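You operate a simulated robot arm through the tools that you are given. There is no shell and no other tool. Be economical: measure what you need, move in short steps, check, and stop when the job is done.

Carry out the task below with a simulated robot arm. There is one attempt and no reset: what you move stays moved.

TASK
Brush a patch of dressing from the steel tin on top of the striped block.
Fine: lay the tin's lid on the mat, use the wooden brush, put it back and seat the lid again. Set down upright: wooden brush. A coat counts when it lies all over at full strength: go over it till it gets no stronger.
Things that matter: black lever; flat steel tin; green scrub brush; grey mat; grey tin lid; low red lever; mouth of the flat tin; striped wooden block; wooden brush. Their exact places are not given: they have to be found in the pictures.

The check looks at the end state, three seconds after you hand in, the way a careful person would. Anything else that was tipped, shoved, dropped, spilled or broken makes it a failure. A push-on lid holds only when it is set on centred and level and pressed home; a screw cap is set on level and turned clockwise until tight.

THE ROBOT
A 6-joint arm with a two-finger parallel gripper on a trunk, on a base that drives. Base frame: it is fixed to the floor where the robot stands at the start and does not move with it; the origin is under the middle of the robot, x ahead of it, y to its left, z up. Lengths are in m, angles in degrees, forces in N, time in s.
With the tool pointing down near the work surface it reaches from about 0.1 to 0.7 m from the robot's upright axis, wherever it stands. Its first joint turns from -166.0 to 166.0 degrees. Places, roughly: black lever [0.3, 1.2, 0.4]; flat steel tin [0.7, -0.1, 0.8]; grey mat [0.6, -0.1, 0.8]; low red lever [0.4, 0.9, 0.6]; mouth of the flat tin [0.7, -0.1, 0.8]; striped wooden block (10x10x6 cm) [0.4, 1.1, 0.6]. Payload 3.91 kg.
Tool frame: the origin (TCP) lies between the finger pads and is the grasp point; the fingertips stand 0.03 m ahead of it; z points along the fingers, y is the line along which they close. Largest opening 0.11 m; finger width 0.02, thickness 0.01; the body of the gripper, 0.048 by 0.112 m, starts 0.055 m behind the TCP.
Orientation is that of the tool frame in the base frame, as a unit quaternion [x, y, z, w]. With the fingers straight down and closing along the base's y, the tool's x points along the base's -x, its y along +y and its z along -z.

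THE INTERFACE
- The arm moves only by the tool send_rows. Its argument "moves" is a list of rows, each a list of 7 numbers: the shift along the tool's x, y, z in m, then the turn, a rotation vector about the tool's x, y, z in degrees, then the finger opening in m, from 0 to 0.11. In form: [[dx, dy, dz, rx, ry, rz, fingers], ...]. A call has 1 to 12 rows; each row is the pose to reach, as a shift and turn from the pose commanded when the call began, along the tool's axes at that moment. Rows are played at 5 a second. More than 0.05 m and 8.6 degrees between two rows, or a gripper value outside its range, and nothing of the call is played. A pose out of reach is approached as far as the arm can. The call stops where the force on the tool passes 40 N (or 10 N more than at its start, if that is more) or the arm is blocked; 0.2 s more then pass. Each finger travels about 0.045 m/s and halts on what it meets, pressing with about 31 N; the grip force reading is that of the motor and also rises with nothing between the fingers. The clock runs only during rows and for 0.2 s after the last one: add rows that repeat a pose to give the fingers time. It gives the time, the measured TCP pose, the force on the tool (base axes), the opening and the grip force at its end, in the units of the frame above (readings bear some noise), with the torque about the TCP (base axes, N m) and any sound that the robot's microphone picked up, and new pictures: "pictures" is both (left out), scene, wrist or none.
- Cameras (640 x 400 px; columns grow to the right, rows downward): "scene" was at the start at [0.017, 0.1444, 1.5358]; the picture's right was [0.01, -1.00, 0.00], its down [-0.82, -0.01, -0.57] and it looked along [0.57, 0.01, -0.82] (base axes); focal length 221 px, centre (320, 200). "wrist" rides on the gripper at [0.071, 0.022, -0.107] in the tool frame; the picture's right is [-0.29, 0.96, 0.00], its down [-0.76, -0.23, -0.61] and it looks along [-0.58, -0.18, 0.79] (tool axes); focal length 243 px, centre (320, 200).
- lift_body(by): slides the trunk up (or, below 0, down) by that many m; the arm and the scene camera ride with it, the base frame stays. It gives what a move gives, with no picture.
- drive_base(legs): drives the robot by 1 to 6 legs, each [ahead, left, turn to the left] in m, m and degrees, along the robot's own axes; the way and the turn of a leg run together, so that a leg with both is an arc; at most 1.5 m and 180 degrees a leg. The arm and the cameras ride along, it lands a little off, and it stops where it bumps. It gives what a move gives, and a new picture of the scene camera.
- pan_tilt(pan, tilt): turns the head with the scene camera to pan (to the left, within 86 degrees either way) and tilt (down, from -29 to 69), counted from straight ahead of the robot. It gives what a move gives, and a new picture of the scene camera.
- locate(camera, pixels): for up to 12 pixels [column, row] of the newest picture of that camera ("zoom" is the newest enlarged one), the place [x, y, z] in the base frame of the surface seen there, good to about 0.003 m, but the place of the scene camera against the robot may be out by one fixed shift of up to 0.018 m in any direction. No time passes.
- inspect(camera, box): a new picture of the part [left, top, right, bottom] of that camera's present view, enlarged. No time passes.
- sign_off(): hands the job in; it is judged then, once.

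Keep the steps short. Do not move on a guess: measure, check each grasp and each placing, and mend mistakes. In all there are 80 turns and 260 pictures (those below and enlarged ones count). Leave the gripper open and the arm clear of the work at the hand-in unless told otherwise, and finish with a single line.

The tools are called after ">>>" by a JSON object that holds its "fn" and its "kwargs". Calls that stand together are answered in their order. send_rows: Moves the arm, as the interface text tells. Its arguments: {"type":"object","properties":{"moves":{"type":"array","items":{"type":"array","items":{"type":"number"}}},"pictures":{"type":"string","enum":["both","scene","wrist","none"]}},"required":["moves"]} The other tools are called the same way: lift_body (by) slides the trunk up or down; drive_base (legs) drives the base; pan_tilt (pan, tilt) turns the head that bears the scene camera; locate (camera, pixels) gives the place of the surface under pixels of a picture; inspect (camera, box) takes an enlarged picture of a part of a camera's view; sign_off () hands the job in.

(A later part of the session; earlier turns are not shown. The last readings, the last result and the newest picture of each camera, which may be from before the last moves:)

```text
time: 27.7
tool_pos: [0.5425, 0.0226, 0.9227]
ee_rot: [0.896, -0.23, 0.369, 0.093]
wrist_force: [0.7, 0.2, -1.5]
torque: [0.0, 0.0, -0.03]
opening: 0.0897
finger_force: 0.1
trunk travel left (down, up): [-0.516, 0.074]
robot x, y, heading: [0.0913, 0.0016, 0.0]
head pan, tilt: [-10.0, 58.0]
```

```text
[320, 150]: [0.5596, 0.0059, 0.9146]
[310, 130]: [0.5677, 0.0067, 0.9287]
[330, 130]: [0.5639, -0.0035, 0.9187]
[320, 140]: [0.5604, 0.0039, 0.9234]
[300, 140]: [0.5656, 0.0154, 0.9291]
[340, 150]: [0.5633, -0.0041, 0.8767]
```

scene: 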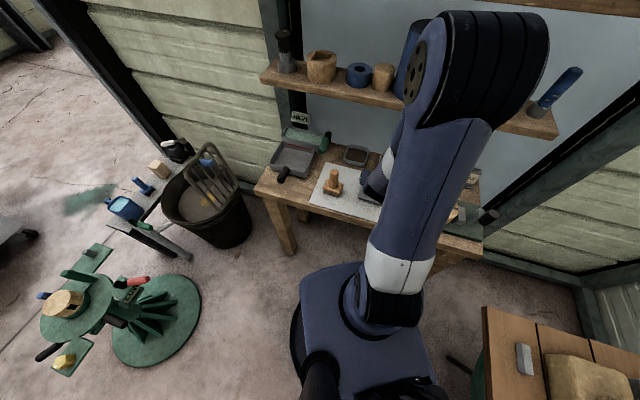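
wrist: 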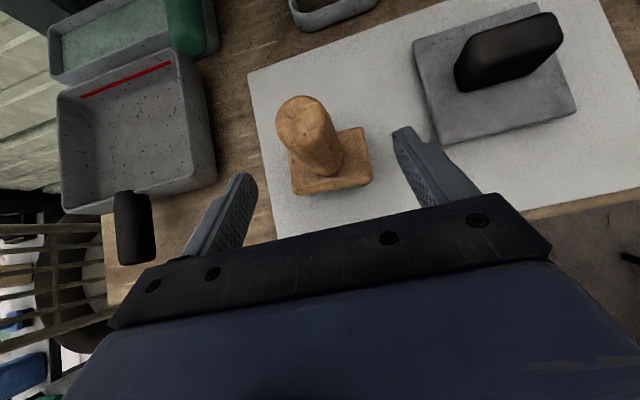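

Aligned. Last 50 mm, then close.

>>> {"fn": "send_rows", "kwargs": {"moves": [[0.0006, -0.0009, 0.025, 0, 0, 0, 0.09], [0.0013, -0.0018, 0.0503, 0, 0, 0, 0.09], [0.0013, -0.0018, 0.0503, 0, 0, 0, 0.09], [0.0013, -0.0018, 0.0503, 0, 0, 0, 0.02], [0.0013, -0.0018, 0.0503, 0, 0, 0, 0.02], [0.0013, -0.0018, 0.0503, 0, 0, 0, 0.02], [0.0013, -0.0018, 0.0503, 0, 0, 0, 0.02], [0.0013, -0.0018, 0.0503, 0, 0, 0, 0.02], [0.0013, -0.0018, 0.0503, 0, 0, 0, 0.02]], "pictures": "wrist"}}

```text
time: 29.7
tool_pos: [0.5759, 0.0057, 0.8885]
ee_rot: [0.895, -0.229, 0.37, 0.093]
wrist_force: [-0.1, -0.8, 1.5]
torque: [-0.18, 0.12, 0.01]
opening: 0.0311
finger_force: 30.9
trunk travel left (down, up): [-0.516, 0.074]
robot x, y, heading: [0.0924, -0.0006, -0.0]
head pan, tilt: [-10.0, 58.0]
```

wrist: 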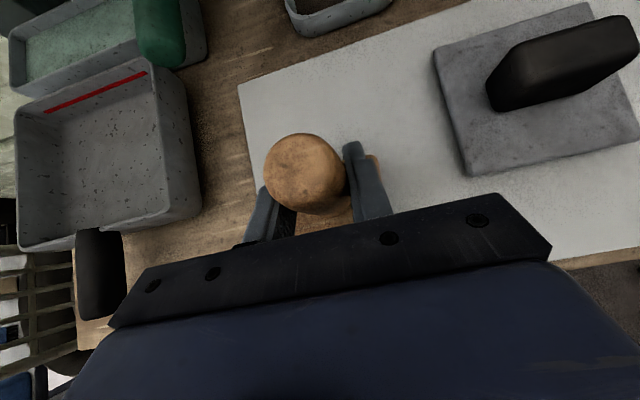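

Brush held (0.031). Lift 42 mm and carry it level above the tin.

>>> {"fn": "send_rows", "kwargs": {"moves": [[0.0146, 0, -0.0146, 0, 0, 0, 0.02], [0.0293, 0, -0.0293, 0, 0, 0, 0.02], [0.0541, 0.007, -0.0045, 0, 0, 0, 0.02], [0.079, 0.0145, 0.0204, 0, 0, 0, 0.02], [0.1038, 0.0218, 0.0452, 0, 0, 0, 0.02], [0.1286, 0.029, 0.07, 0, 0, 0, 0.02], [0.1535, 0.0363, 0.0949, 0, 0, 0, 0.02], [0.1783, 0.0436, 0.1197, 0, 0, 0, 0.02], [0.1783, 0.0436, 0.1197, 0, 0, 0, 0.02]]}}

>>> {"fn": "inspect", "kwargs": {"camera": "scene", "box": [280, 110, 440, 230]}}

```text
time: 31.7
tool_pos: [0.741, -0.1342, 0.9267]
ee_rot: [0.895, -0.23, 0.369, 0.093]
wrist_force: [-0.4, 0.2, -2.6]
torque: [0.01, 0.01, -0.01]
opening: 0.0313
finger_force: 30.7
trunk travel left (down, up): [-0.516, 0.074]
robot x, y, heading: [0.091, -0.002, -0.0]
head pan, tilt: [-10.0, 58.0]
```

scene: 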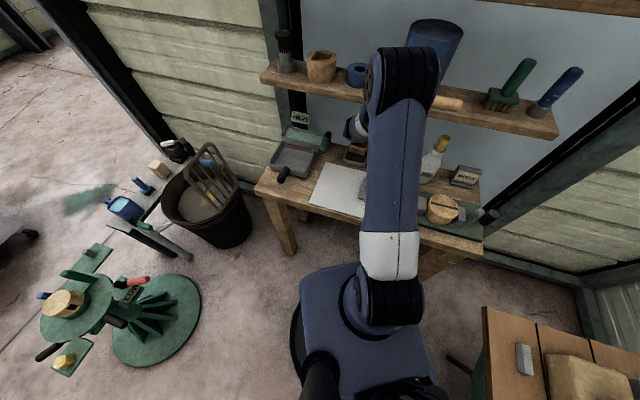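
wrist: 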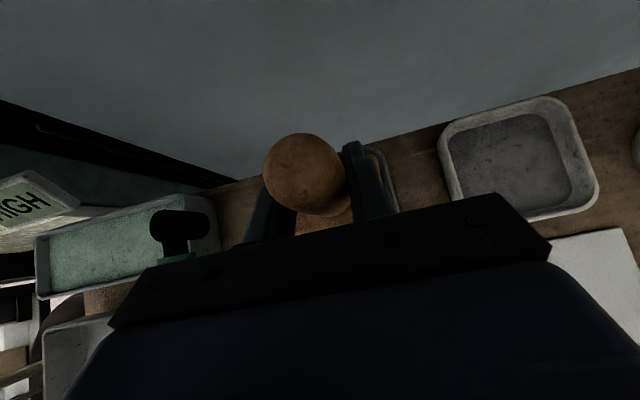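

```text
3.33 times, centred on (360, 170) of scene
```

zoom: 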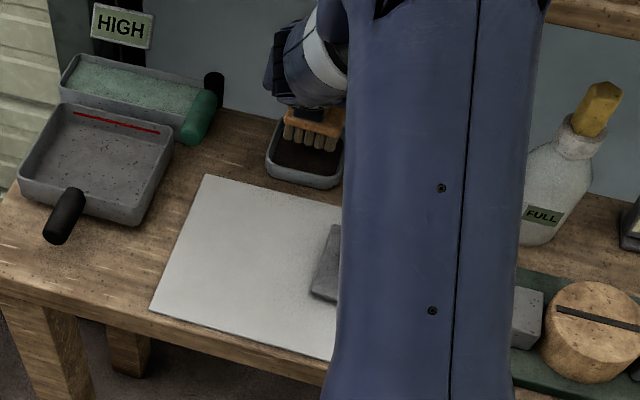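

Brush is over the open tin. Dip down 36 mm.

>>> {"fn": "send_rows", "kwargs": {"moves": [[-0.0085, 0, 0.0085, 0, 0, 0, 0.02], [-0.017, 0, 0.017, 0, 0, 0, 0.02], [-0.022, 0, 0.022, 0, 0, 0, 0.02], [-0.0255, 0, 0.0255, 0, 0, 0, 0.02], [-0.0255, 0, 0.0255, 0, 0, 0, 0.02]], "pictures": "none"}}

>>> {"fn": "inspect", "kwargs": {"camera": "scene", "box": [300, 120, 400, 190]}}

```text
time: 32.9
tool_pos: [0.7393, -0.1338, 0.8912]
ee_rot: [0.895, -0.23, 0.37, 0.094]
wrist_force: [0.1, 0.9, 2.1]
torque: [-0.16, 0.12, 0.02]
opening: 0.0313
finger_force: 31.1
trunk travel left (down, up): [-0.516, 0.074]
robot x, y, heading: [0.09, -0.0021, 0.1]
head pan, tilt: [-10.0, 58.0]
```

```text
5.71 times, centred on (350, 155) of scene
```

zoom: 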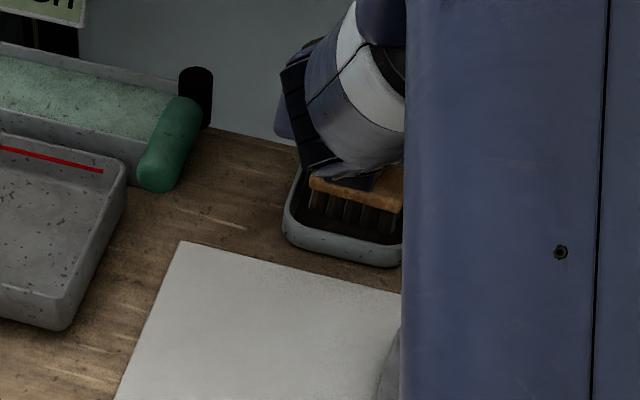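

Light contact. Press 2 mm more and work it gently to and fro, then lift a little and look.

>>> {"fn": "send_rows", "kwargs": {"moves": [[-0.0014, 0, 0.0014, 0, 0, 0, 0.02], [0.0028, 0, 0.0056, 0, 0, 0, 0.02], [-0.0056, 0, -0.0028, 0, 0, 0, 0.02], [-0.0014, 0.003, 0.0014, 0, 0, 0, 0.02], [-0.0014, -0.003, 0.0014, 0, 0, 0, 0.02], [-0.0014, 0, 0.0014, 0, 0, 0, 0.02], [-0.0014, 0, 0.0014, 0, 0, 0, 0.02]], "pictures": "none"}}

>>> {"fn": "send_rows", "kwargs": {"moves": [[0.01, 0, -0.01, 0, 0, 0, 0.02], [0.02, 0, -0.02, 0, 0, 0, 0.02], [0.0275, 0, -0.0275, 0, 0, 0, 0.02], [0.0275, 0, -0.0275, 0, 0, 0, 0.02]], "pictures": "scene"}}

>>> {"fn": "inspect", "kwargs": {"camera": "scene", "box": [300, 120, 400, 190]}}

```text
time: 34.5
tool_pos: [0.74, -0.1338, 0.8927]
ee_rot: [0.895, -0.23, 0.371, 0.093]
wrist_force: [1.7, -3.5, 18.3]
torque: [-0.57, -0.05, 0.02]
opening: 0.0312
finger_force: 30.8
trunk travel left (down, up): [-0.516, 0.074]
robot x, y, heading: [0.0938, 0.002, 0.1]
head pan, tilt: [-10.0, 58.0]
```

```text
time: 35.5
tool_pos: [0.7391, -0.1343, 0.9301]
ee_rot: [0.895, -0.231, 0.369, 0.094]
wrist_force: [0.4, -0.7, -2.0]
torque: [-0.01, -0.01, -0.01]
opening: 0.0312
finger_force: 30.8
trunk travel left (down, up): [-0.516, 0.074]
robot x, y, heading: [0.093, -0.0022, -0.3]
head pan, tilt: [-10.0, 58.0]
```

scene: 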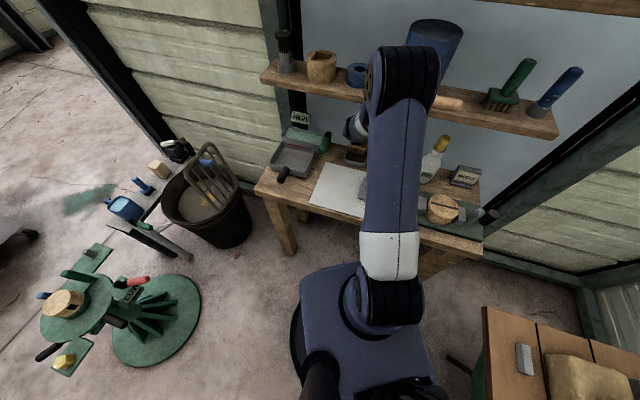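

```text
5.71 times, centred on (350, 155) of scene
```

zoom: 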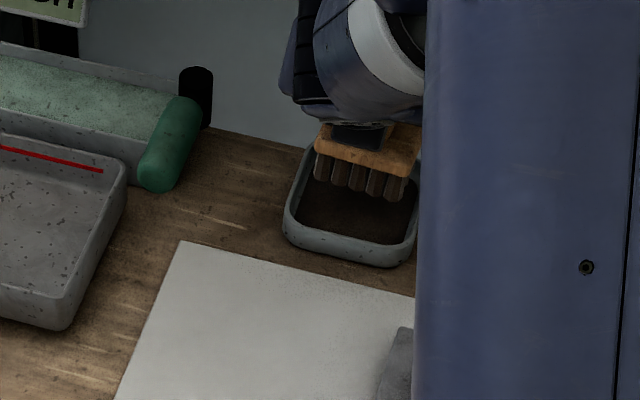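

Brush loaded, tin tidy. Pull the arm out from under the shelf and raise it over the mat.

>>> {"fn": "send_rows", "kwargs": {"moves": [[-0.0236, 0, -0.0236, 0, 0, 0, 0.02], [-0.0471, 0, -0.0471, 0, 0, 0, 0.02], [-0.0707, 0, -0.0707, 0, 0, 0, 0.02], [-0.0707, 0, -0.105, 0, 0, 0, 0.02], [-0.0707, 0, -0.14, 0, 0, 0, 0.02], [-0.075, 0, -0.175, 0, 0, 0, 0.02], [-0.085, 0, -0.2, 0, 0, 0, 0.02], [-0.085, 0, -0.2, 0, 0, 0, 0.02]]}}

```text
time: 37.3
tool_pos: [0.5628, -0.0373, 1.011]
ee_rot: [0.895, -0.23, 0.37, 0.094]
wrist_force: [-0.2, -0.7, -2.6]
torque: [0.02, 0.0, -0.02]
opening: 0.0312
finger_force: 30.8
trunk travel left (down, up): [-0.516, 0.074]
robot x, y, heading: [0.09, 0.0003, -0.2]
head pan, tilt: [-10.0, 58.0]
```

scene: 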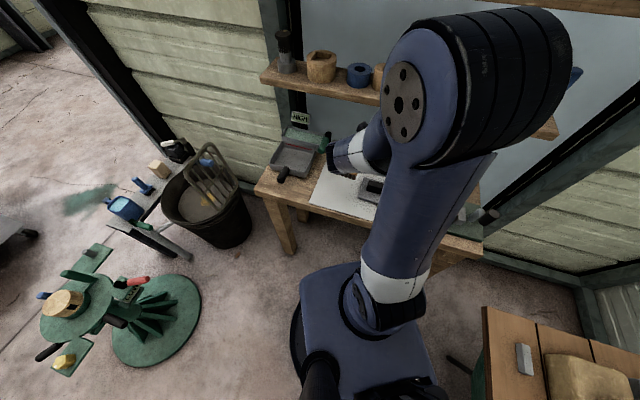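
wrist: 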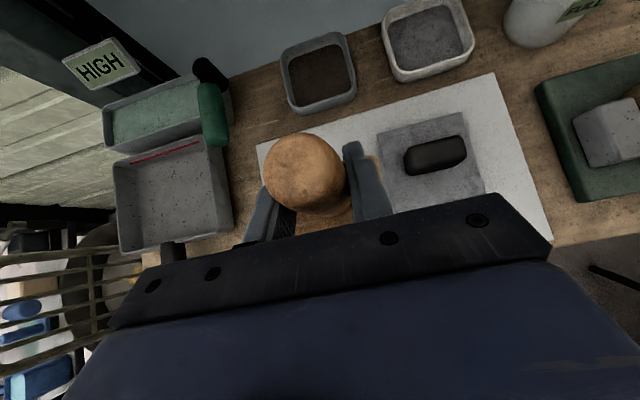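

Drive back-left in the open floor to about (-0.1, 0.35), heading kept.

>>> {"fn": "drive_base", "kwargs": {"legs": [[-0.04, 0.15, 0], [-0.15, 0.2, 0], [0, 0, 37]]}}

>>> {"fn": "pan_tilt", "kwargs": {"pan": 20, "tilt": 55}}

```text
time: 41.9
tool_pos: [0.2976, 0.6036, 1.0116]
ee_rot: [0.922, 0.068, 0.38, -0.029]
wrist_force: [-0.3, -0.3, -3.0]
torque: [0.01, 0.02, 0.0]
opening: 0.0314
finger_force: 31.4
trunk travel left (down, up): [-0.516, 0.074]
robot x, y, heading: [-0.1026, 0.3493, 37.1]
head pan, tilt: [-10.0, 58.0]
```

scene: 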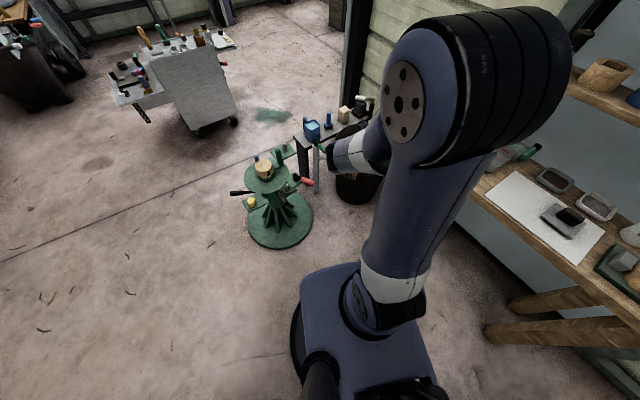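

```text
time: 42.9
tool_pos: [0.298, 0.604, 1.0116]
ee_rot: [0.923, 0.068, 0.379, -0.029]
wrist_force: [-0.1, 0.2, -2.7]
torque: [0.04, 0.02, 0.01]
opening: 0.0313
finger_force: 31.0
trunk travel left (down, up): [-0.516, 0.074]
robot x, y, heading: [-0.1017, 0.3507, 37.2]
head pan, tilt: [20.0, 55.0]
```

scene: 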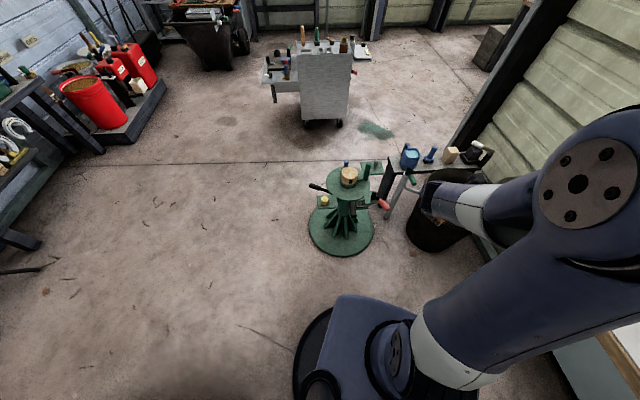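

Look closely at the stand and measure.

>>> {"fn": "inspect", "kwargs": {"camera": "scene", "box": [295, 150, 405, 260]}}

>>> {"fn": "locate", "kwargs": {"camera": "scene", "pixels": [[348, 173], [341, 180], [357, 178], [348, 168], [366, 168], [347, 163], [384, 205], [312, 186], [309, 230], [374, 230], [342, 256], [349, 181]]}}

```text
3.64 times, centred on (350, 205) of scene
```

zoom: 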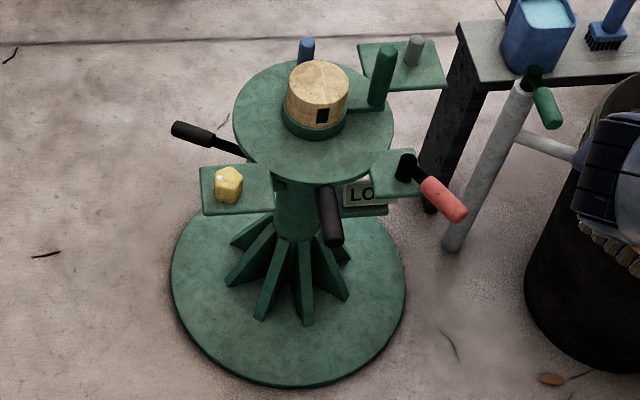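

```text
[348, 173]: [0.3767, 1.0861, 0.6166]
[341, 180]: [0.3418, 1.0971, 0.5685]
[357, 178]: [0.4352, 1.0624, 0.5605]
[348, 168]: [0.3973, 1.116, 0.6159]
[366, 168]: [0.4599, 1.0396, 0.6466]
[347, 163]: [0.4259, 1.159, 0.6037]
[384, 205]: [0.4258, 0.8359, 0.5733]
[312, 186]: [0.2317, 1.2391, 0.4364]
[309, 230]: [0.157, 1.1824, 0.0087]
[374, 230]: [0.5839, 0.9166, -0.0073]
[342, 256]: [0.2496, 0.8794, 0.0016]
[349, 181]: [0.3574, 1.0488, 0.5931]
```

Stand base disc is ~0.22 radius about the block's axis; keep ≥0.58 away. Drive to about (-0.10,0.72), same heading.

>>> {"fn": "drive_base", "kwargs": {"legs": [[0.2215, 0.294, 0]]}}

>>> {"fn": "send_rows", "kwargs": {"moves": [[0, 0, 0, 0, 0, 0, 0.02]], "pictures": "wrist"}}

```text
time: 45.2
tool_pos: [0.29, 0.974, 1.0109]
ee_rot: [0.922, 0.069, 0.38, -0.03]
wrist_force: [-0.6, -0.5, -2.1]
torque: [0.02, 0.03, -0.03]
opening: 0.0312
finger_force: 30.5
trunk travel left (down, up): [-0.516, 0.074]
robot x, y, heading: [-0.11, 0.7156, 37.3]
head pan, tilt: [20.0, 55.0]
```

scene: 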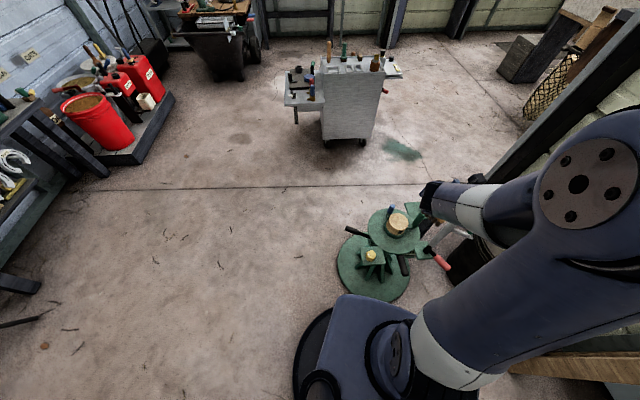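

```text
time: 45.6
tool_pos: [0.2888, 0.9731, 1.011]
ee_rot: [0.922, 0.069, 0.38, -0.03]
wrist_force: [0.1, -0.2, -2.7]
torque: [-0.02, 0.02, -0.01]
opening: 0.0314
finger_force: 30.9
trunk travel left (down, up): [-0.516, 0.074]
robot x, y, heading: [-0.1085, 0.7181, 37.4]
head pan, tilt: [20.0, 55.0]
```

wrist: 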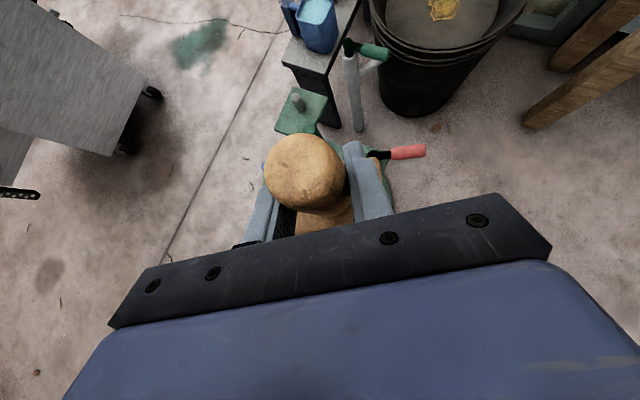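

The brush handle hides the block in the wrist view; use the scene camera close-up.

>>> {"fn": "inspect", "kwargs": {"camera": "scene", "box": [365, 195, 445, 255]}}

>>> {"fn": "locate", "kwargs": {"camera": "zoom", "pixels": [[265, 125], [330, 140], [185, 205], [345, 215], [265, 250], [265, 180], [215, 100], [460, 40], [195, 150], [320, 160]]}}

```text
6.67 times, centred on (405, 225) of scene
```

zoom: 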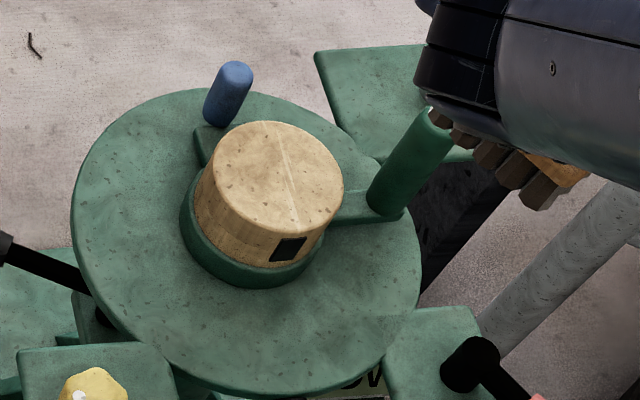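

```text
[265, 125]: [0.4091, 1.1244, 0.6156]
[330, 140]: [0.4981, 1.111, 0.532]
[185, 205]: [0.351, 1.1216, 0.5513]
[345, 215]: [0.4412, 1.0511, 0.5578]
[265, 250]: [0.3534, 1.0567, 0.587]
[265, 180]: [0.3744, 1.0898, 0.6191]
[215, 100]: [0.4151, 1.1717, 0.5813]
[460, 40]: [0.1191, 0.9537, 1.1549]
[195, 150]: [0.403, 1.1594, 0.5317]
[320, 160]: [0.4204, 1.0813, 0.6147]
```

Measure the green post and block rim precisely.

>>> {"fn": "locate", "kwargs": {"camera": "zoom", "pixels": [[425, 115], [412, 118], [440, 125], [400, 150], [375, 200], [385, 180], [216, 175], [342, 190], [270, 232], [280, 123], [235, 70], [300, 210]]}}

```text
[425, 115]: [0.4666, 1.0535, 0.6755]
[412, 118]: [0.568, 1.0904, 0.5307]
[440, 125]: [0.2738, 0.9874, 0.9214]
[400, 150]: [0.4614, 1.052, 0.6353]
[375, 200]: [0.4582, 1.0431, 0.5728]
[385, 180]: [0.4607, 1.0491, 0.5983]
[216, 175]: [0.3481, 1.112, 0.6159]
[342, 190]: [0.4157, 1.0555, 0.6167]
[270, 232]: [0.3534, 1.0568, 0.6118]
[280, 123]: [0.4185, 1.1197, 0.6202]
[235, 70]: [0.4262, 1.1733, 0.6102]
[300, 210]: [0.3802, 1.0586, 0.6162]
```

Block top centre ≈ (0.386,1.088), z ≈0.63; the green post stands 9 cm off it. Move over the centre at present height.

>>> {"fn": "send_rows", "kwargs": {"moves": [[0.02, -0.0248, 0.02, 0, 0, 0, 0.02], [0.04, -0.0497, 0.04, 0, 0, 0, 0.02], [0.06, -0.0745, 0.06, 0, 0, 0, 0.02], [0.0799, -0.0993, 0.0799, 0, 0, 0, 0.02], [0.0799, -0.0993, 0.0799, 0, 0, 0, 0.02]], "pictures": "none"}}

>>> {"fn": "lift_body", "kwargs": {"by": -0.24}}

>>> {"fn": "pan_tilt", "kwargs": {"pan": 5, "tilt": 55}}

```text
time: 46.8
tool_pos: [0.3881, 1.0895, 1.0112]
ee_rot: [0.922, 0.069, 0.379, -0.03]
wrist_force: [0.2, -0.2, -2.9]
torque: [-0.03, 0.04, -0.03]
opening: 0.0313
finger_force: 31.2
trunk travel left (down, up): [-0.516, 0.074]
robot x, y, heading: [-0.11, 0.7172, 37.4]
head pan, tilt: [20.0, 55.0]
```

```text
time: 49.3
tool_pos: [0.3873, 1.0875, 0.7707]
ee_rot: [0.922, 0.069, 0.38, -0.03]
wrist_force: [-0.4, 1.0, -2.8]
torque: [0.0, 0.0, 0.02]
opening: 0.0312
finger_force: 31.1
trunk travel left (down, up): [-0.276, 0.314]
robot x, y, heading: [-0.1074, 0.7184, 37.7]
head pan, tilt: [20.0, 55.0]
```

```text
time: 50.1
tool_pos: [0.3876, 1.0891, 0.772]
ee_rot: [0.922, 0.069, 0.38, -0.03]
wrist_force: [-0.2, 0.5, -1.7]
torque: [0.02, 0.01, -0.02]
opening: 0.0313
finger_force: 30.6
trunk travel left (down, up): [-0.276, 0.314]
robot x, y, heading: [-0.1052, 0.7182, 37.6]
head pan, tilt: [5.0, 55.0]
```

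scene: 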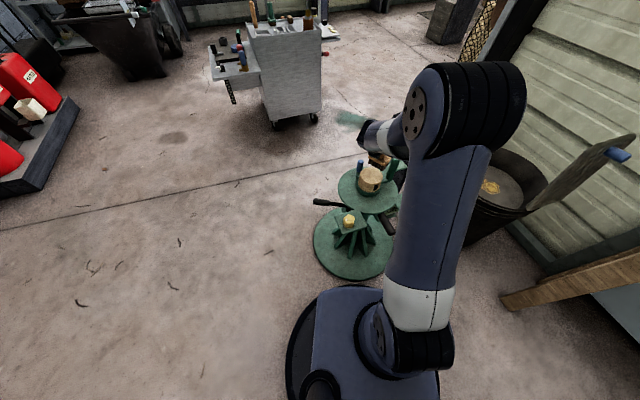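

>>> {"fn": "inspect", "kwargs": {"camera": "scene", "box": [335, 130, 415, 210]}}

>>> {"fn": "send_rows", "kwargs": {"moves": [[-0.01, 0, 0.01, 0, 0, 0, 0.02], [-0.02, 0, 0.02, 0, 0, 0, 0.02], [-0.03, 0, 0.03, 0, 0, 0, 0.02], [-0.035, 0, 0.035, 0, 0, 0, 0.02], [-0.035, 0, 0.035, 0, 0, 0, 0.02]], "pictures": "wrist"}}

>>> {"fn": "inspect", "kwargs": {"camera": "scene", "box": [335, 130, 415, 210]}}

```text
5.00 times, centred on (375, 170) of scene
```

zoom: 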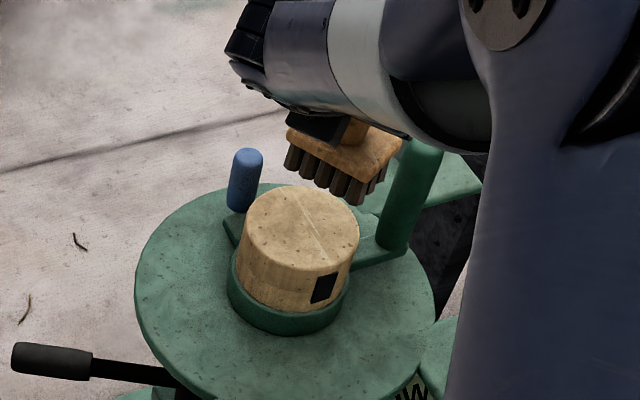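

```text
time: 51.3
tool_pos: [0.3876, 1.0882, 0.7223]
ee_rot: [0.922, 0.07, 0.379, -0.03]
wrist_force: [1.1, 0.1, -2.6]
torque: [0.03, 0.01, 0.01]
opening: 0.0312
finger_force: 31.0
trunk travel left (down, up): [-0.276, 0.314]
robot x, y, heading: [-0.1064, 0.7205, 37.4]
head pan, tilt: [5.0, 55.0]
```

wrist: 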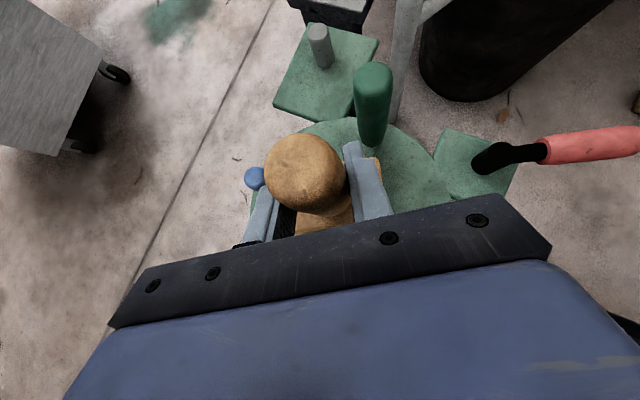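

```text
5.00 times, centred on (375, 170) of scene
```

zoom: 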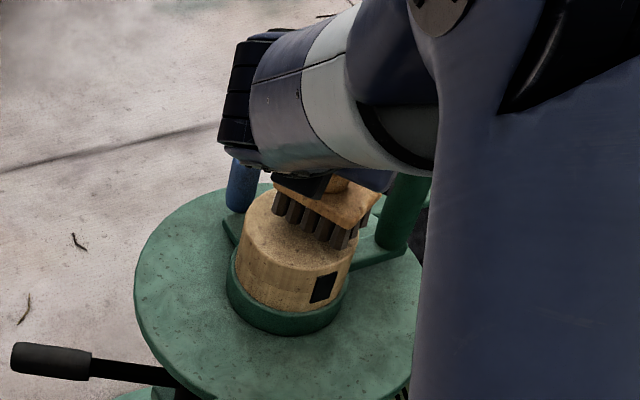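

About 1 cm to go. Lower carefully, 10 mm.

>>> {"fn": "send_rows", "kwargs": {"moves": [[-0.0035, 0, 0.0035, 0, 0, 0, 0.02], [-0.006, 0, 0.006, 0, 0, 0, 0.02], [-0.0075, 0, 0.0075, 0, 0, 0, 0.02], [-0.0075, 0, 0.0075, 0, 0, 0, 0.02]], "pictures": "none"}}

>>> {"fn": "inspect", "kwargs": {"camera": "scene", "box": [345, 150, 405, 200]}}

```text
time: 52.3
tool_pos: [0.3875, 1.0882, 0.712]
ee_rot: [0.922, 0.069, 0.38, -0.03]
wrist_force: [-0.1, -0.4, -2.4]
torque: [0.0, 0.01, -0.01]
opening: 0.0312
finger_force: 30.9
trunk travel left (down, up): [-0.276, 0.314]
robot x, y, heading: [-0.1082, 0.7194, 37.5]
head pan, tilt: [5.0, 55.0]
```

```text
8.00 times, centred on (375, 175) of scene
```

zoom: 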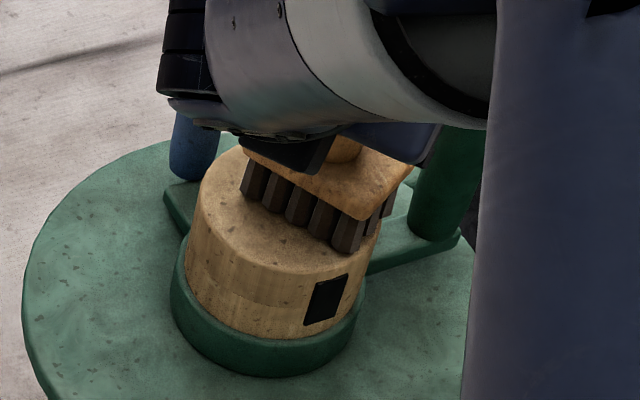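

Still no contact. Lower further in 2 mm steps, up to 8 mm.

>>> {"fn": "send_rows", "kwargs": {"moves": [[-0.0014, 0, 0.0014, 0, 0, 0, 0.02], [-0.0028, 0, 0.0028, 0, 0, 0, 0.02], [-0.0042, 0, 0.0042, 0, 0, 0, 0.02], [-0.0042, 0, 0.0042, 0, 0, 0, 0.02]], "pictures": "none"}}

>>> {"fn": "inspect", "kwargs": {"camera": "scene", "box": [345, 150, 405, 200]}}

```text
time: 53.3
tool_pos: [0.3857, 1.0878, 0.7089]
ee_rot: [0.921, 0.07, 0.382, -0.031]
wrist_force: [-1.8, 1.5, 13.3]
torque: [-0.28, 0.21, 0.02]
opening: 0.0312
finger_force: 31.0
trunk travel left (down, up): [-0.276, 0.314]
robot x, y, heading: [-0.1078, 0.7154, 37.6]
head pan, tilt: [5.0, 55.0]
```

```text
8.00 times, centred on (375, 175) of scene
```

zoom: 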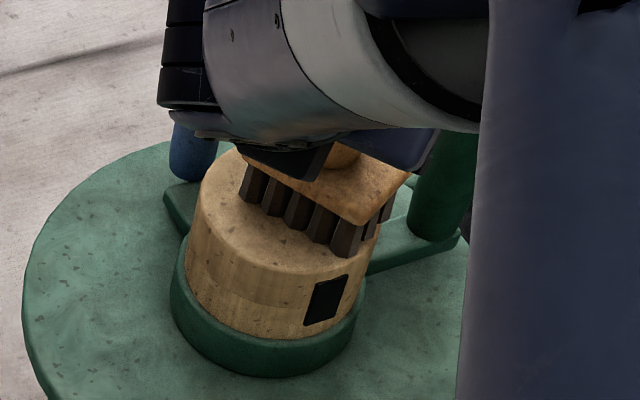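

Contact at 13 N. Stroke slowly 28 mm toward me (−n) and back.

>>> {"fn": "send_rows", "kwargs": {"moves": [[-0.005, 0, -0.005, 0, 0, 0, 0.02], [-0.01, 0, -0.01, 0, 0, 0, 0.02], [-0.015, 0, -0.015, 0, 0, 0, 0.02], [-0.02, 0, -0.02, 0, 0, 0, 0.02], [-0.015, 0, -0.015, 0, 0, 0, 0.02], [-0.01, 0, -0.01, 0, 0, 0, 0.02], [-0.005, 0, -0.005, 0, 0, 0, 0.02], [0, 0, 0, 0, 0, 0, 0.02]], "pictures": "scene"}}

>>> {"fn": "inspect", "kwargs": {"camera": "scene", "box": [345, 150, 405, 200]}}

```text
time: 55.1
tool_pos: [0.3857, 1.0875, 0.706]
ee_rot: [0.922, 0.069, 0.38, -0.03]
wrist_force: [-7.2, -0.7, 16.5]
torque: [-0.09, 0.23, 0.02]
opening: 0.0311
finger_force: 31.4
trunk travel left (down, up): [-0.276, 0.314]
robot x, y, heading: [-0.11, 0.7169, 37.6]
head pan, tilt: [5.0, 55.0]
```

scene: 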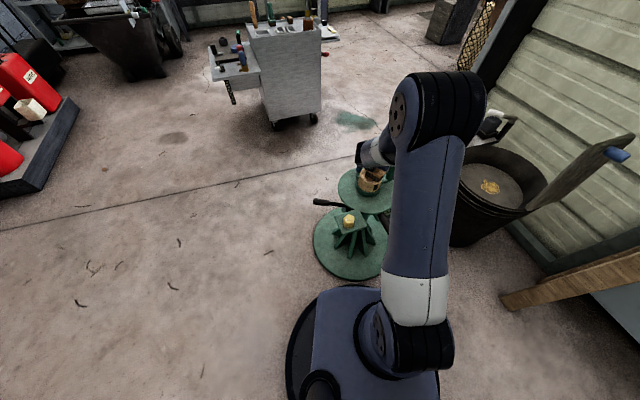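

```text
8.00 times, centred on (375, 175) of scene
```

zoom: 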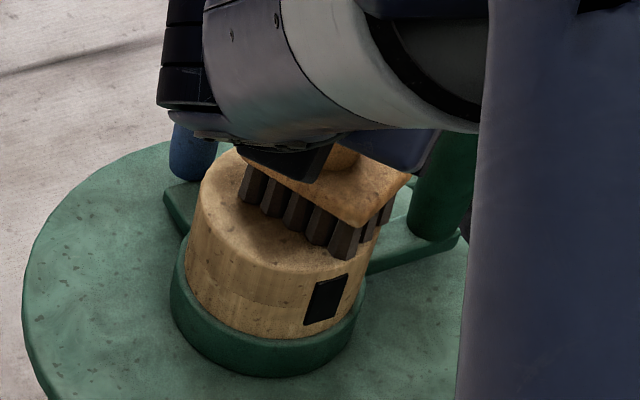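

No obvious mark yet; lift 7 cm and look at the top.

>>> {"fn": "send_rows", "kwargs": {"moves": [[0.015, 0, -0.015, 0, 0, 0, 0.02], [0.035, 0, -0.035, 0, 0, 0, 0.02], [0.06, 0, -0.06, 0, 0, 0, 0.02], [0.06, 0, -0.06, 0, 0, 0, 0.02]], "pictures": "scene"}}

>>> {"fn": "inspect", "kwargs": {"camera": "scene", "box": [345, 150, 405, 200]}}

```text
time: 56.1
tool_pos: [0.3876, 1.0873, 0.7911]
ee_rot: [0.922, 0.07, 0.379, -0.03]
wrist_force: [0.0, 0.5, -2.4]
torque: [-0.02, 0.02, -0.01]
opening: 0.0311
finger_force: 31.1
trunk travel left (down, up): [-0.276, 0.314]
robot x, y, heading: [-0.1056, 0.7139, 37.3]
head pan, tilt: [5.0, 55.0]
```

scene: 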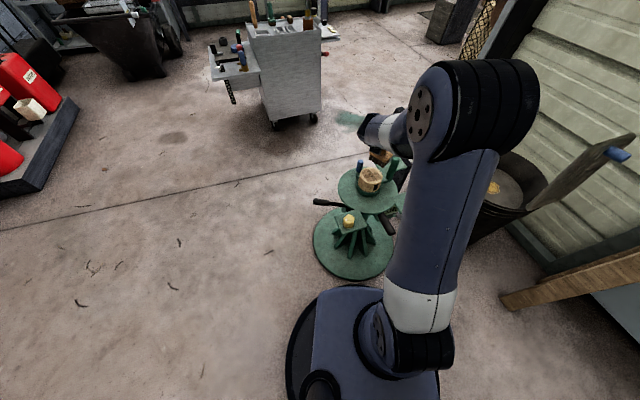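

```text
8.00 times, centred on (375, 175) of scene
```

zoom: 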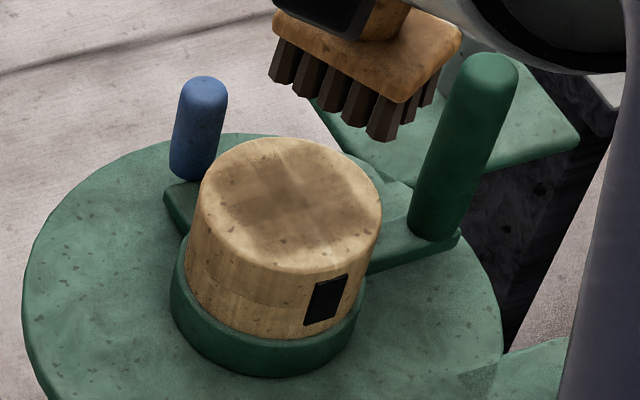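

Brown stain appears in the middle, faint. The process works; now do full passes. First the middle lane (n ±25 mm).

>>> {"fn": "send_rows", "kwargs": {"moves": [[-0.0371, 0, 0.0194, 0, 0, 0, 0.02], [-0.0707, 0, 0.0354, 0, 0, 0, 0.02], [-0.0789, 0, 0.0435, 0, 0, 0, 0.02], [-0.07, 0, 0.0524, 0, 0, 0, 0.02], [-0.0612, 0, 0.0612, 0, 0, 0, 0.02], [-0.0534, 0, 0.069, 0, 0, 0, 0.02], [-0.0456, 0, 0.0768, 0, 0, 0, 0.02], [-0.0612, 0, 0.0612, 0, 0, 0, 0.02], [-0.0789, 0, 0.0435, 0, 0, 0, 0.02], [-0.0612, 0, 0.0612, 0, 0, 0, 0.02], [-0.0456, 0, 0.0768, 0, 0, 0, 0.02], [-0.0612, 0, 0.0612, 0, 0, 0, 0.02]], "pictures": "none"}}

```text
time: 58.7
tool_pos: [0.3873, 1.0886, 0.7056]
ee_rot: [0.921, 0.068, 0.382, -0.03]
wrist_force: [6.4, 0.9, 19.3]
torque: [-0.1, -0.61, 0.04]
opening: 0.0311
finger_force: 31.2
trunk travel left (down, up): [-0.276, 0.314]
robot x, y, heading: [-0.1041, 0.7168, 37.6]
head pan, tilt: [5.0, 55.0]
```

Now the two side lanes (±20 mm).

>>> {"fn": "send_rows", "kwargs": {"moves": [[0, -0.01, 0, 0, 0, 0, 0.02], [0, -0.02, 0, 0, 0, 0, 0.02], [-0.0165, -0.02, -0.0165, 0, 0, 0, 0.02], [0, -0.02, 0, 0, 0, 0, 0.02], [0.0155, -0.02, 0.0155, 0, 0, 0, 0.02], [0, -0.02, 0, 0, 0, 0, 0.02], [0, 0, 0, 0, 0, 0, 0.02], [0, 0.02, 0, 0, 0, 0, 0.02], [-0.0165, 0.02, -0.0165, 0, 0, 0, 0.02], [0, 0.02, 0, 0, 0, 0, 0.02], [0.0155, 0.02, 0.0155, 0, 0, 0, 0.02], [0, 0.02, 0, 0, 0, 0, 0.02]], "pictures": "none"}}

>>> {"fn": "send_rows", "kwargs": {"moves": [[0.015, -0.02, -0.015, 0, 0, 0, 0.02], [0.035, -0.02, -0.035, 0, 0, 0, 0.02], [0.06, -0.02, -0.06, 0, 0, 0, 0.02], [0.06, -0.02, -0.06, 0, 0, 0, 0.02]], "pictures": "scene"}}

>>> {"fn": "inspect", "kwargs": {"camera": "scene", "box": [345, 150, 405, 200]}}

```text
time: 61.3
tool_pos: [0.3896, 1.0691, 0.7043]
ee_rot: [0.922, 0.068, 0.38, -0.028]
wrist_force: [0.9, -0.6, 4.7]
torque: [0.08, -0.25, 0.02]
opening: 0.0312
finger_force: 30.5
trunk travel left (down, up): [-0.276, 0.314]
robot x, y, heading: [-0.1066, 0.7196, 37.5]
head pan, tilt: [5.0, 55.0]
```

```text
time: 62.3
tool_pos: [0.3877, 1.089, 0.7883]
ee_rot: [0.922, 0.07, 0.38, -0.029]
wrist_force: [0.0, 1.3, -3.0]
torque: [0.03, -0.03, 0.02]
opening: 0.0314
finger_force: 31.1
trunk travel left (down, up): [-0.276, 0.314]
robot x, y, heading: [-0.1092, 0.7165, 37.4]
head pan, tilt: [5.0, 55.0]
```

scene: 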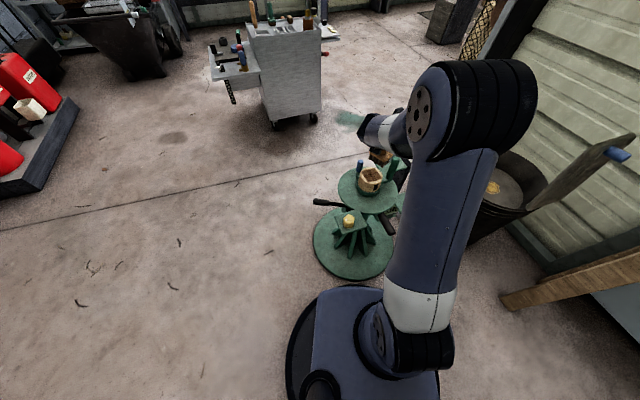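

```text
8.00 times, centred on (375, 175) of scene
```

zoom: 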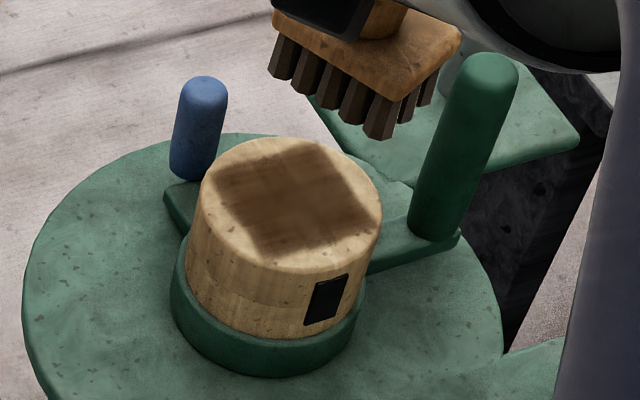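

The patch is a square with crisp edges, growing darker. Another series of passes.

>>> {"fn": "send_rows", "kwargs": {"moves": [[-0.0283, 0, 0.0283, 0, 0, 0, 0.02], [-0.053, 0, 0.053, 0, 0, 0, 0.02], [-0.0759, -0.01, 0.0429, 0, 0, 0, 0.02], [-0.0439, -0.01, 0.0749, 0, 0, 0, 0.02], [-0.0759, -0.01, 0.0429, 0, 0, 0, 0.02], [-0.0439, -0.02, 0.0749, 0, 0, 0, 0.02], [-0.0759, -0.02, 0.0429, 0, 0, 0, 0.02], [-0.0439, -0.002, 0.0749, 0, 0, 0, 0.02], [-0.0759, 0, 0.0429, 0, 0, 0, 0.02], [-0.0439, 0.018, 0.0749, 0, 0, 0, 0.02], [-0.0759, 0.02, 0.0429, 0, 0, 0, 0.02], [-0.0594, 0.02, 0.0594, 0, 0, 0, 0.02]], "pictures": "none"}}

>>> {"fn": "send_rows", "kwargs": {"moves": [[0.0155, 0, 0.0155, 0, 0, 0, 0.02], [-0.0165, 0, -0.0165, 0, 0, 0, 0.02], [0.0155, -0.01, 0.0155, 0, 0, 0, 0.02], [-0.0165, -0.01, -0.0165, 0, 0, 0, 0.02], [0.0155, -0.02, 0.0155, 0, 0, 0, 0.02], [-0.0165, -0.02, -0.0165, 0, 0, 0, 0.02], [0, -0.02, 0, 0, 0, 0, 0.02], [0.015, -0.02, -0.015, 0, 0, 0, 0.02], [0.035, -0.02, -0.035, 0, 0, 0, 0.02], [0.06, -0.02, -0.06, 0, 0, 0, 0.02], [0.06, -0.02, -0.06, 0, 0, 0, 0.02]], "pictures": "scene"}}

>>> {"fn": "inspect", "kwargs": {"camera": "scene", "box": [345, 150, 405, 200]}}

```text
time: 64.9
tool_pos: [0.3928, 1.0689, 0.7053]
ee_rot: [0.922, 0.07, 0.381, -0.03]
wrist_force: [0.2, 0.1, -1.9]
torque: [-0.03, 0.0, -0.03]
opening: 0.0312
finger_force: 30.8
trunk travel left (down, up): [-0.276, 0.314]
robot x, y, heading: [-0.1083, 0.719, 37.4]
head pan, tilt: [5.0, 55.0]
```

```text
time: 67.3
tool_pos: [0.3866, 1.0903, 0.7915]
ee_rot: [0.922, 0.069, 0.38, -0.03]
wrist_force: [0.0, -0.8, -1.8]
torque: [-0.02, 0.01, 0.01]
opening: 0.0309
finger_force: 30.2
trunk travel left (down, up): [-0.276, 0.314]
robot x, y, heading: [-0.1049, 0.7163, 37.4]
head pan, tilt: [5.0, 55.0]
```

scene: 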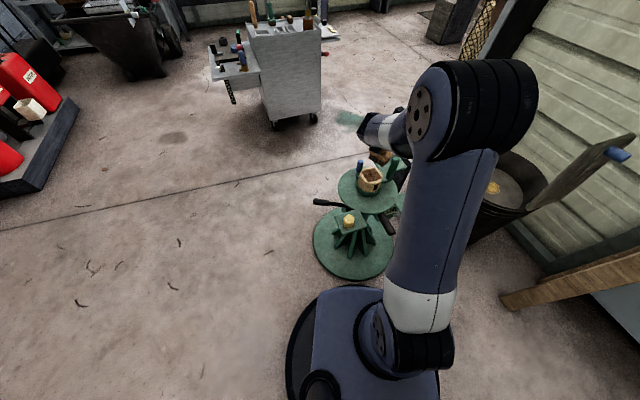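

```text
8.00 times, centred on (375, 175) of scene
```

zoom: 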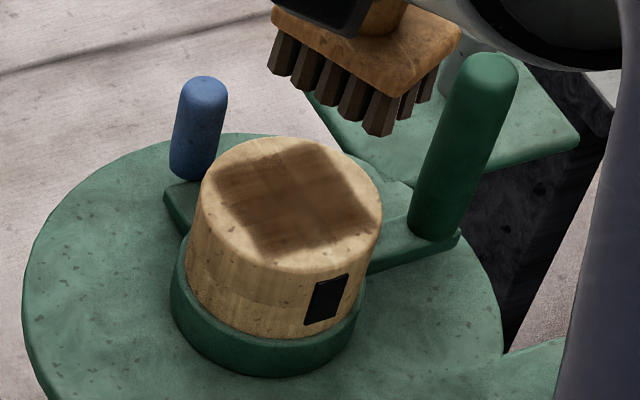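

The last passes likely skimmed the surface (no load reading). Press ~4 mm lower and stroke, slower, ending in contact to read the force.

>>> {"fn": "send_rows", "kwargs": {"moves": [[-0.0283, 0, 0.0283, 0, 0, 0, 0.02], [-0.053, 0, 0.053, 0, 0, 0, 0.02], [-0.064, 0, 0.064, 0, 0, 0, 0.02], [-0.0725, 0, 0.0555, 0, 0, 0, 0.02], [-0.08, 0, 0.048, 0, 0, 0, 0.02], [-0.064, 0, 0.064, 0, 0, 0, 0.02], [-0.048, 0, 0.08, 0, 0, 0, 0.02], [-0.064, 0, 0.064, 0, 0, 0, 0.02], [-0.08, -0.018, 0.048, 0, 0, 0, 0.02], [-0.064, -0.018, 0.064, 0, 0, 0, 0.02], [-0.048, -0.018, 0.08, 0, 0, 0, 0.02], [-0.064, -0.018, 0.064, 0, 0, 0, 0.02]], "pictures": "none"}}

>>> {"fn": "send_rows", "kwargs": {"moves": [[-0.016, 0, -0.016, 0, 0, 0, 0.02], [0, 0.01, 0, 0, 0, 0, 0.02], [0.016, 0.01, 0.016, 0, 0, 0, 0.02], [0, 0.018, 0, 0, 0, 0, 0.02], [-0.016, 0.018, -0.016, 0, 0, 0, 0.02], [0, 0.036, 0, 0, 0, 0, 0.02], [0.016, 0.036, 0.016, 0, 0, 0, 0.02], [0, 0.036, 0, 0, 0, 0, 0.02], [-0.016, 0.036, -0.016, 0, 0, 0, 0.02], [0, 0.036, 0, 0, 0, 0, 0.02]], "pictures": "none"}}

```text
time: 69.9
tool_pos: [0.3855, 1.105, 0.6998]
ee_rot: [0.922, 0.07, 0.381, -0.031]
wrist_force: [3.2, 1.3, 11.0]
torque: [-0.04, -0.49, 0.06]
opening: 0.031
finger_force: 31.0
trunk travel left (down, up): [-0.276, 0.314]
robot x, y, heading: [-0.1048, 0.7205, 37.7]
head pan, tilt: [5.0, 55.0]
```

```text
time: 72.1
tool_pos: [0.3887, 1.0711, 0.7]
ee_rot: [0.922, 0.07, 0.381, -0.03]
wrist_force: [-4.4, -2.2, 8.8]
torque: [-0.15, 0.05, -0.03]
opening: 0.0311
finger_force: 31.3
trunk travel left (down, up): [-0.276, 0.314]
robot x, y, heading: [-0.1081, 0.7164, 37.6]
head pan, tilt: [5.0, 55.0]
```

In contact now (~11 N). Two more lanes, then lift and compare.

>>> {"fn": "send_rows", "kwargs": {"moves": [[0.016, 0, 0.016, 0, 0, 0, 0.02], [0, -0.009, 0, 0, 0, 0, 0.02], [-0.016, -0.009, -0.016, 0, 0, 0, 0.02], [0, -0.018, 0, 0, 0, 0, 0.02], [0.016, -0.018, 0.016, 0, 0, 0, 0.02], [0, -0.018, 0, 0, 0, 0, 0.02], [-0.016, -0.018, -0.016, 0, 0, 0, 0.02], [0, -0.018, 0, 0, 0, 0, 0.02], [0.016, -0.018, -0.016, 0, 0, 0, 0.02], [0.035, -0.018, -0.035, 0, 0, 0, 0.02], [0.06, -0.018, -0.06, 0, 0, 0, 0.02], [0.06, -0.018, -0.06, 0, 0, 0, 0.02]], "pictures": "both"}}

>>> {"fn": "inspect", "kwargs": {"camera": "scene", "box": [345, 150, 405, 200]}}

```text
time: 74.7
tool_pos: [0.3888, 1.0895, 0.7839]
ee_rot: [0.922, 0.069, 0.379, -0.03]
wrist_force: [-0.6, -0.1, -2.8]
torque: [0.02, -0.01, 0.0]
opening: 0.0312
finger_force: 31.1
trunk travel left (down, up): [-0.276, 0.314]
robot x, y, heading: [-0.1111, 0.7176, 37.5]
head pan, tilt: [5.0, 55.0]
```

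scene: 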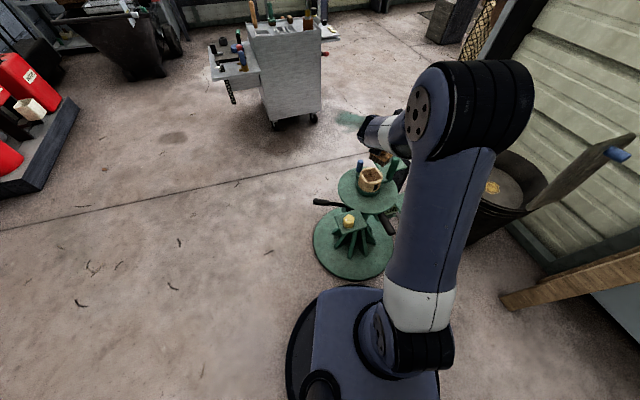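
wrist: 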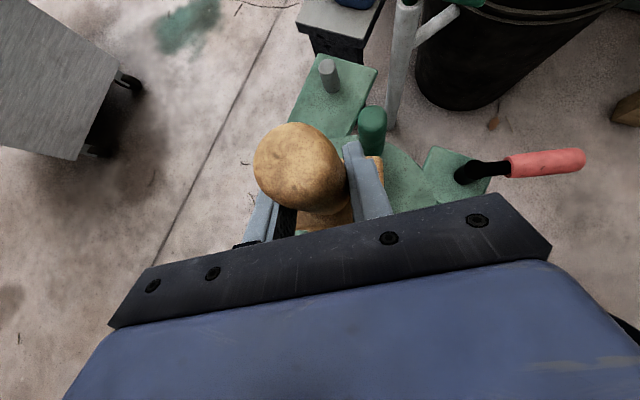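

```text
8.00 times, centred on (375, 175) of scene
```

zoom: 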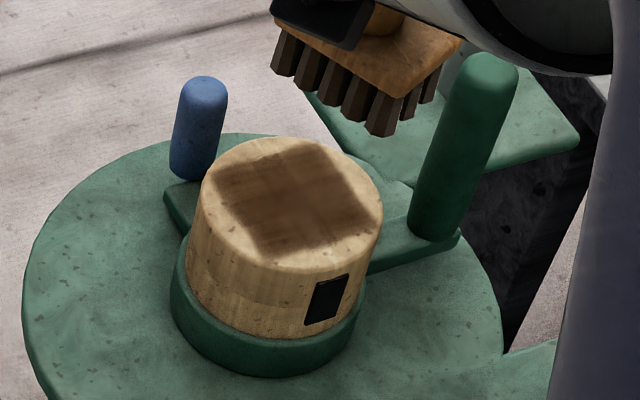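

Brush slid up a few mm in the grip. Let me zoom the patch for evenness.

>>> {"fn": "inspect", "kwargs": {"camera": "scene", "box": [367, 164, 395, 184]}}

```text
16.00 times, centred on (381, 174) of scene
```

zoom: 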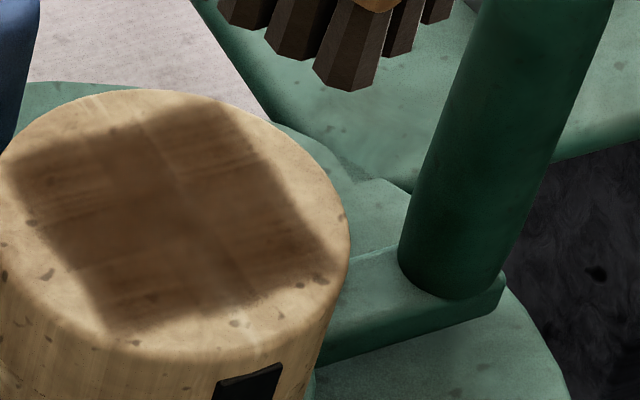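

Fairly even. Go over it again firmly along the middle lane (which spans the whole square) and see whether it still darkens.

>>> {"fn": "send_rows", "kwargs": {"moves": [[-0.0283, 0, 0.0283, 0, 0, 0, 0.02], [-0.053, 0, 0.053, 0, 0, 0, 0.02], [-0.0608, 0, 0.0608, 0, 0, 0, 0.02], [-0.0696, 0, 0.052, 0, 0, 0, 0.02], [-0.0785, 0, 0.0431, 0, 0, 0, 0.02], [-0.0696, 0.006, 0.052, 0, 0, 0, 0.02], [-0.0608, 0.006, 0.0608, 0, 0, 0, 0.02], [-0.052, 0.006, 0.0696, 0, 0, 0, 0.02], [-0.0431, 0.006, 0.0785, 0, 0, 0, 0.02], [-0.052, -0.006, 0.0696, 0, 0, 0, 0.02], [-0.0608, -0.006, 0.0608, 0, 0, 0, 0.02], [-0.0696, -0.006, 0.052, 0, 0, 0, 0.02]], "pictures": "none"}}

>>> {"fn": "send_rows", "kwargs": {"moves": [[-0.0088, 0, -0.0088, 0, 0, 0, 0.02], [0, 0.006, 0, 0, 0, 0, 0.02], [0.0088, 0.006, 0.0088, 0, 0, 0, 0.02], [0.0176, 0.006, 0.0176, 0, 0, 0, 0.02], [0.0264, 0.006, 0.0264, 0, 0, 0, 0.02], [0.0176, 0, 0.0176, 0, 0, 0, 0.02], [0.0088, -0.006, 0.0088, 0, 0, 0, 0.02], [0.0088, -0.006, 0.0088, 0, 0, 0, 0.02], [0.0238, -0.006, -0.0062, 0, 0, 0, 0.02], [0.0438, -0.006, -0.0262, 0, 0, 0, 0.02], [0.0688, -0.006, -0.0512, 0, 0, 0, 0.02], [0.0688, -0.006, -0.0512, 0, 0, 0, 0.02]], "pictures": "scene"}}

>>> {"fn": "inspect", "kwargs": {"camera": "scene", "box": [367, 164, 395, 184]}}

```text
time: 77.3
tool_pos: [0.3731, 1.0923, 0.6998]
ee_rot: [0.921, 0.07, 0.381, -0.031]
wrist_force: [3.4, 0.5, 9.1]
torque: [-0.14, -0.41, 0.03]
opening: 0.0311
finger_force: 30.8
trunk travel left (down, up): [-0.276, 0.314]
robot x, y, heading: [-0.1045, 0.7152, 37.5]
head pan, tilt: [5.0, 55.0]
```

```text
time: 79.9
tool_pos: [0.3851, 1.1018, 0.7843]
ee_rot: [0.922, 0.07, 0.38, -0.03]
wrist_force: [1.2, 0.9, -2.8]
torque: [-0.01, 0.02, 0.0]
opening: 0.0313
finger_force: 30.9
trunk travel left (down, up): [-0.276, 0.314]
robot x, y, heading: [-0.1091, 0.7212, 37.5]
head pan, tilt: [5.0, 55.0]
```

scene: 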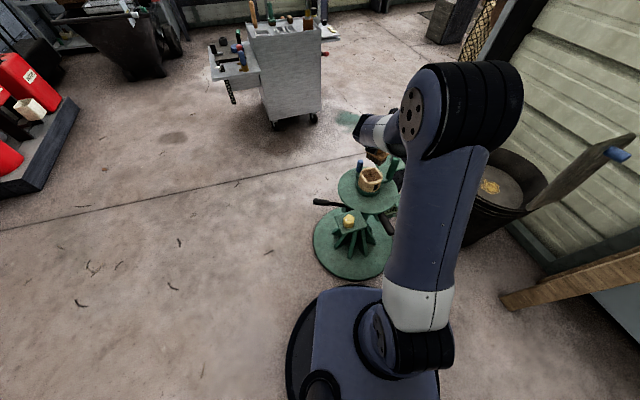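

```text
16.00 times, centred on (381, 174) of scene
```

zoom: 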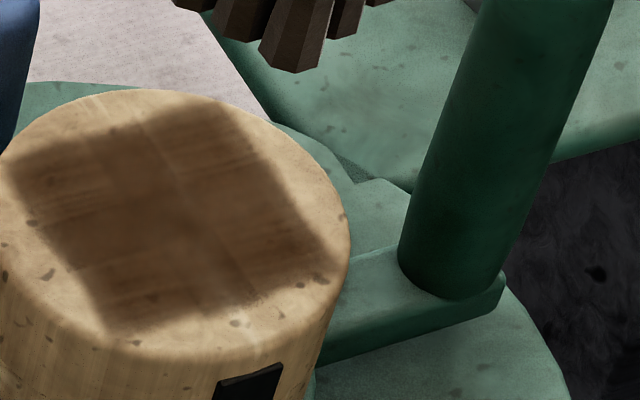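

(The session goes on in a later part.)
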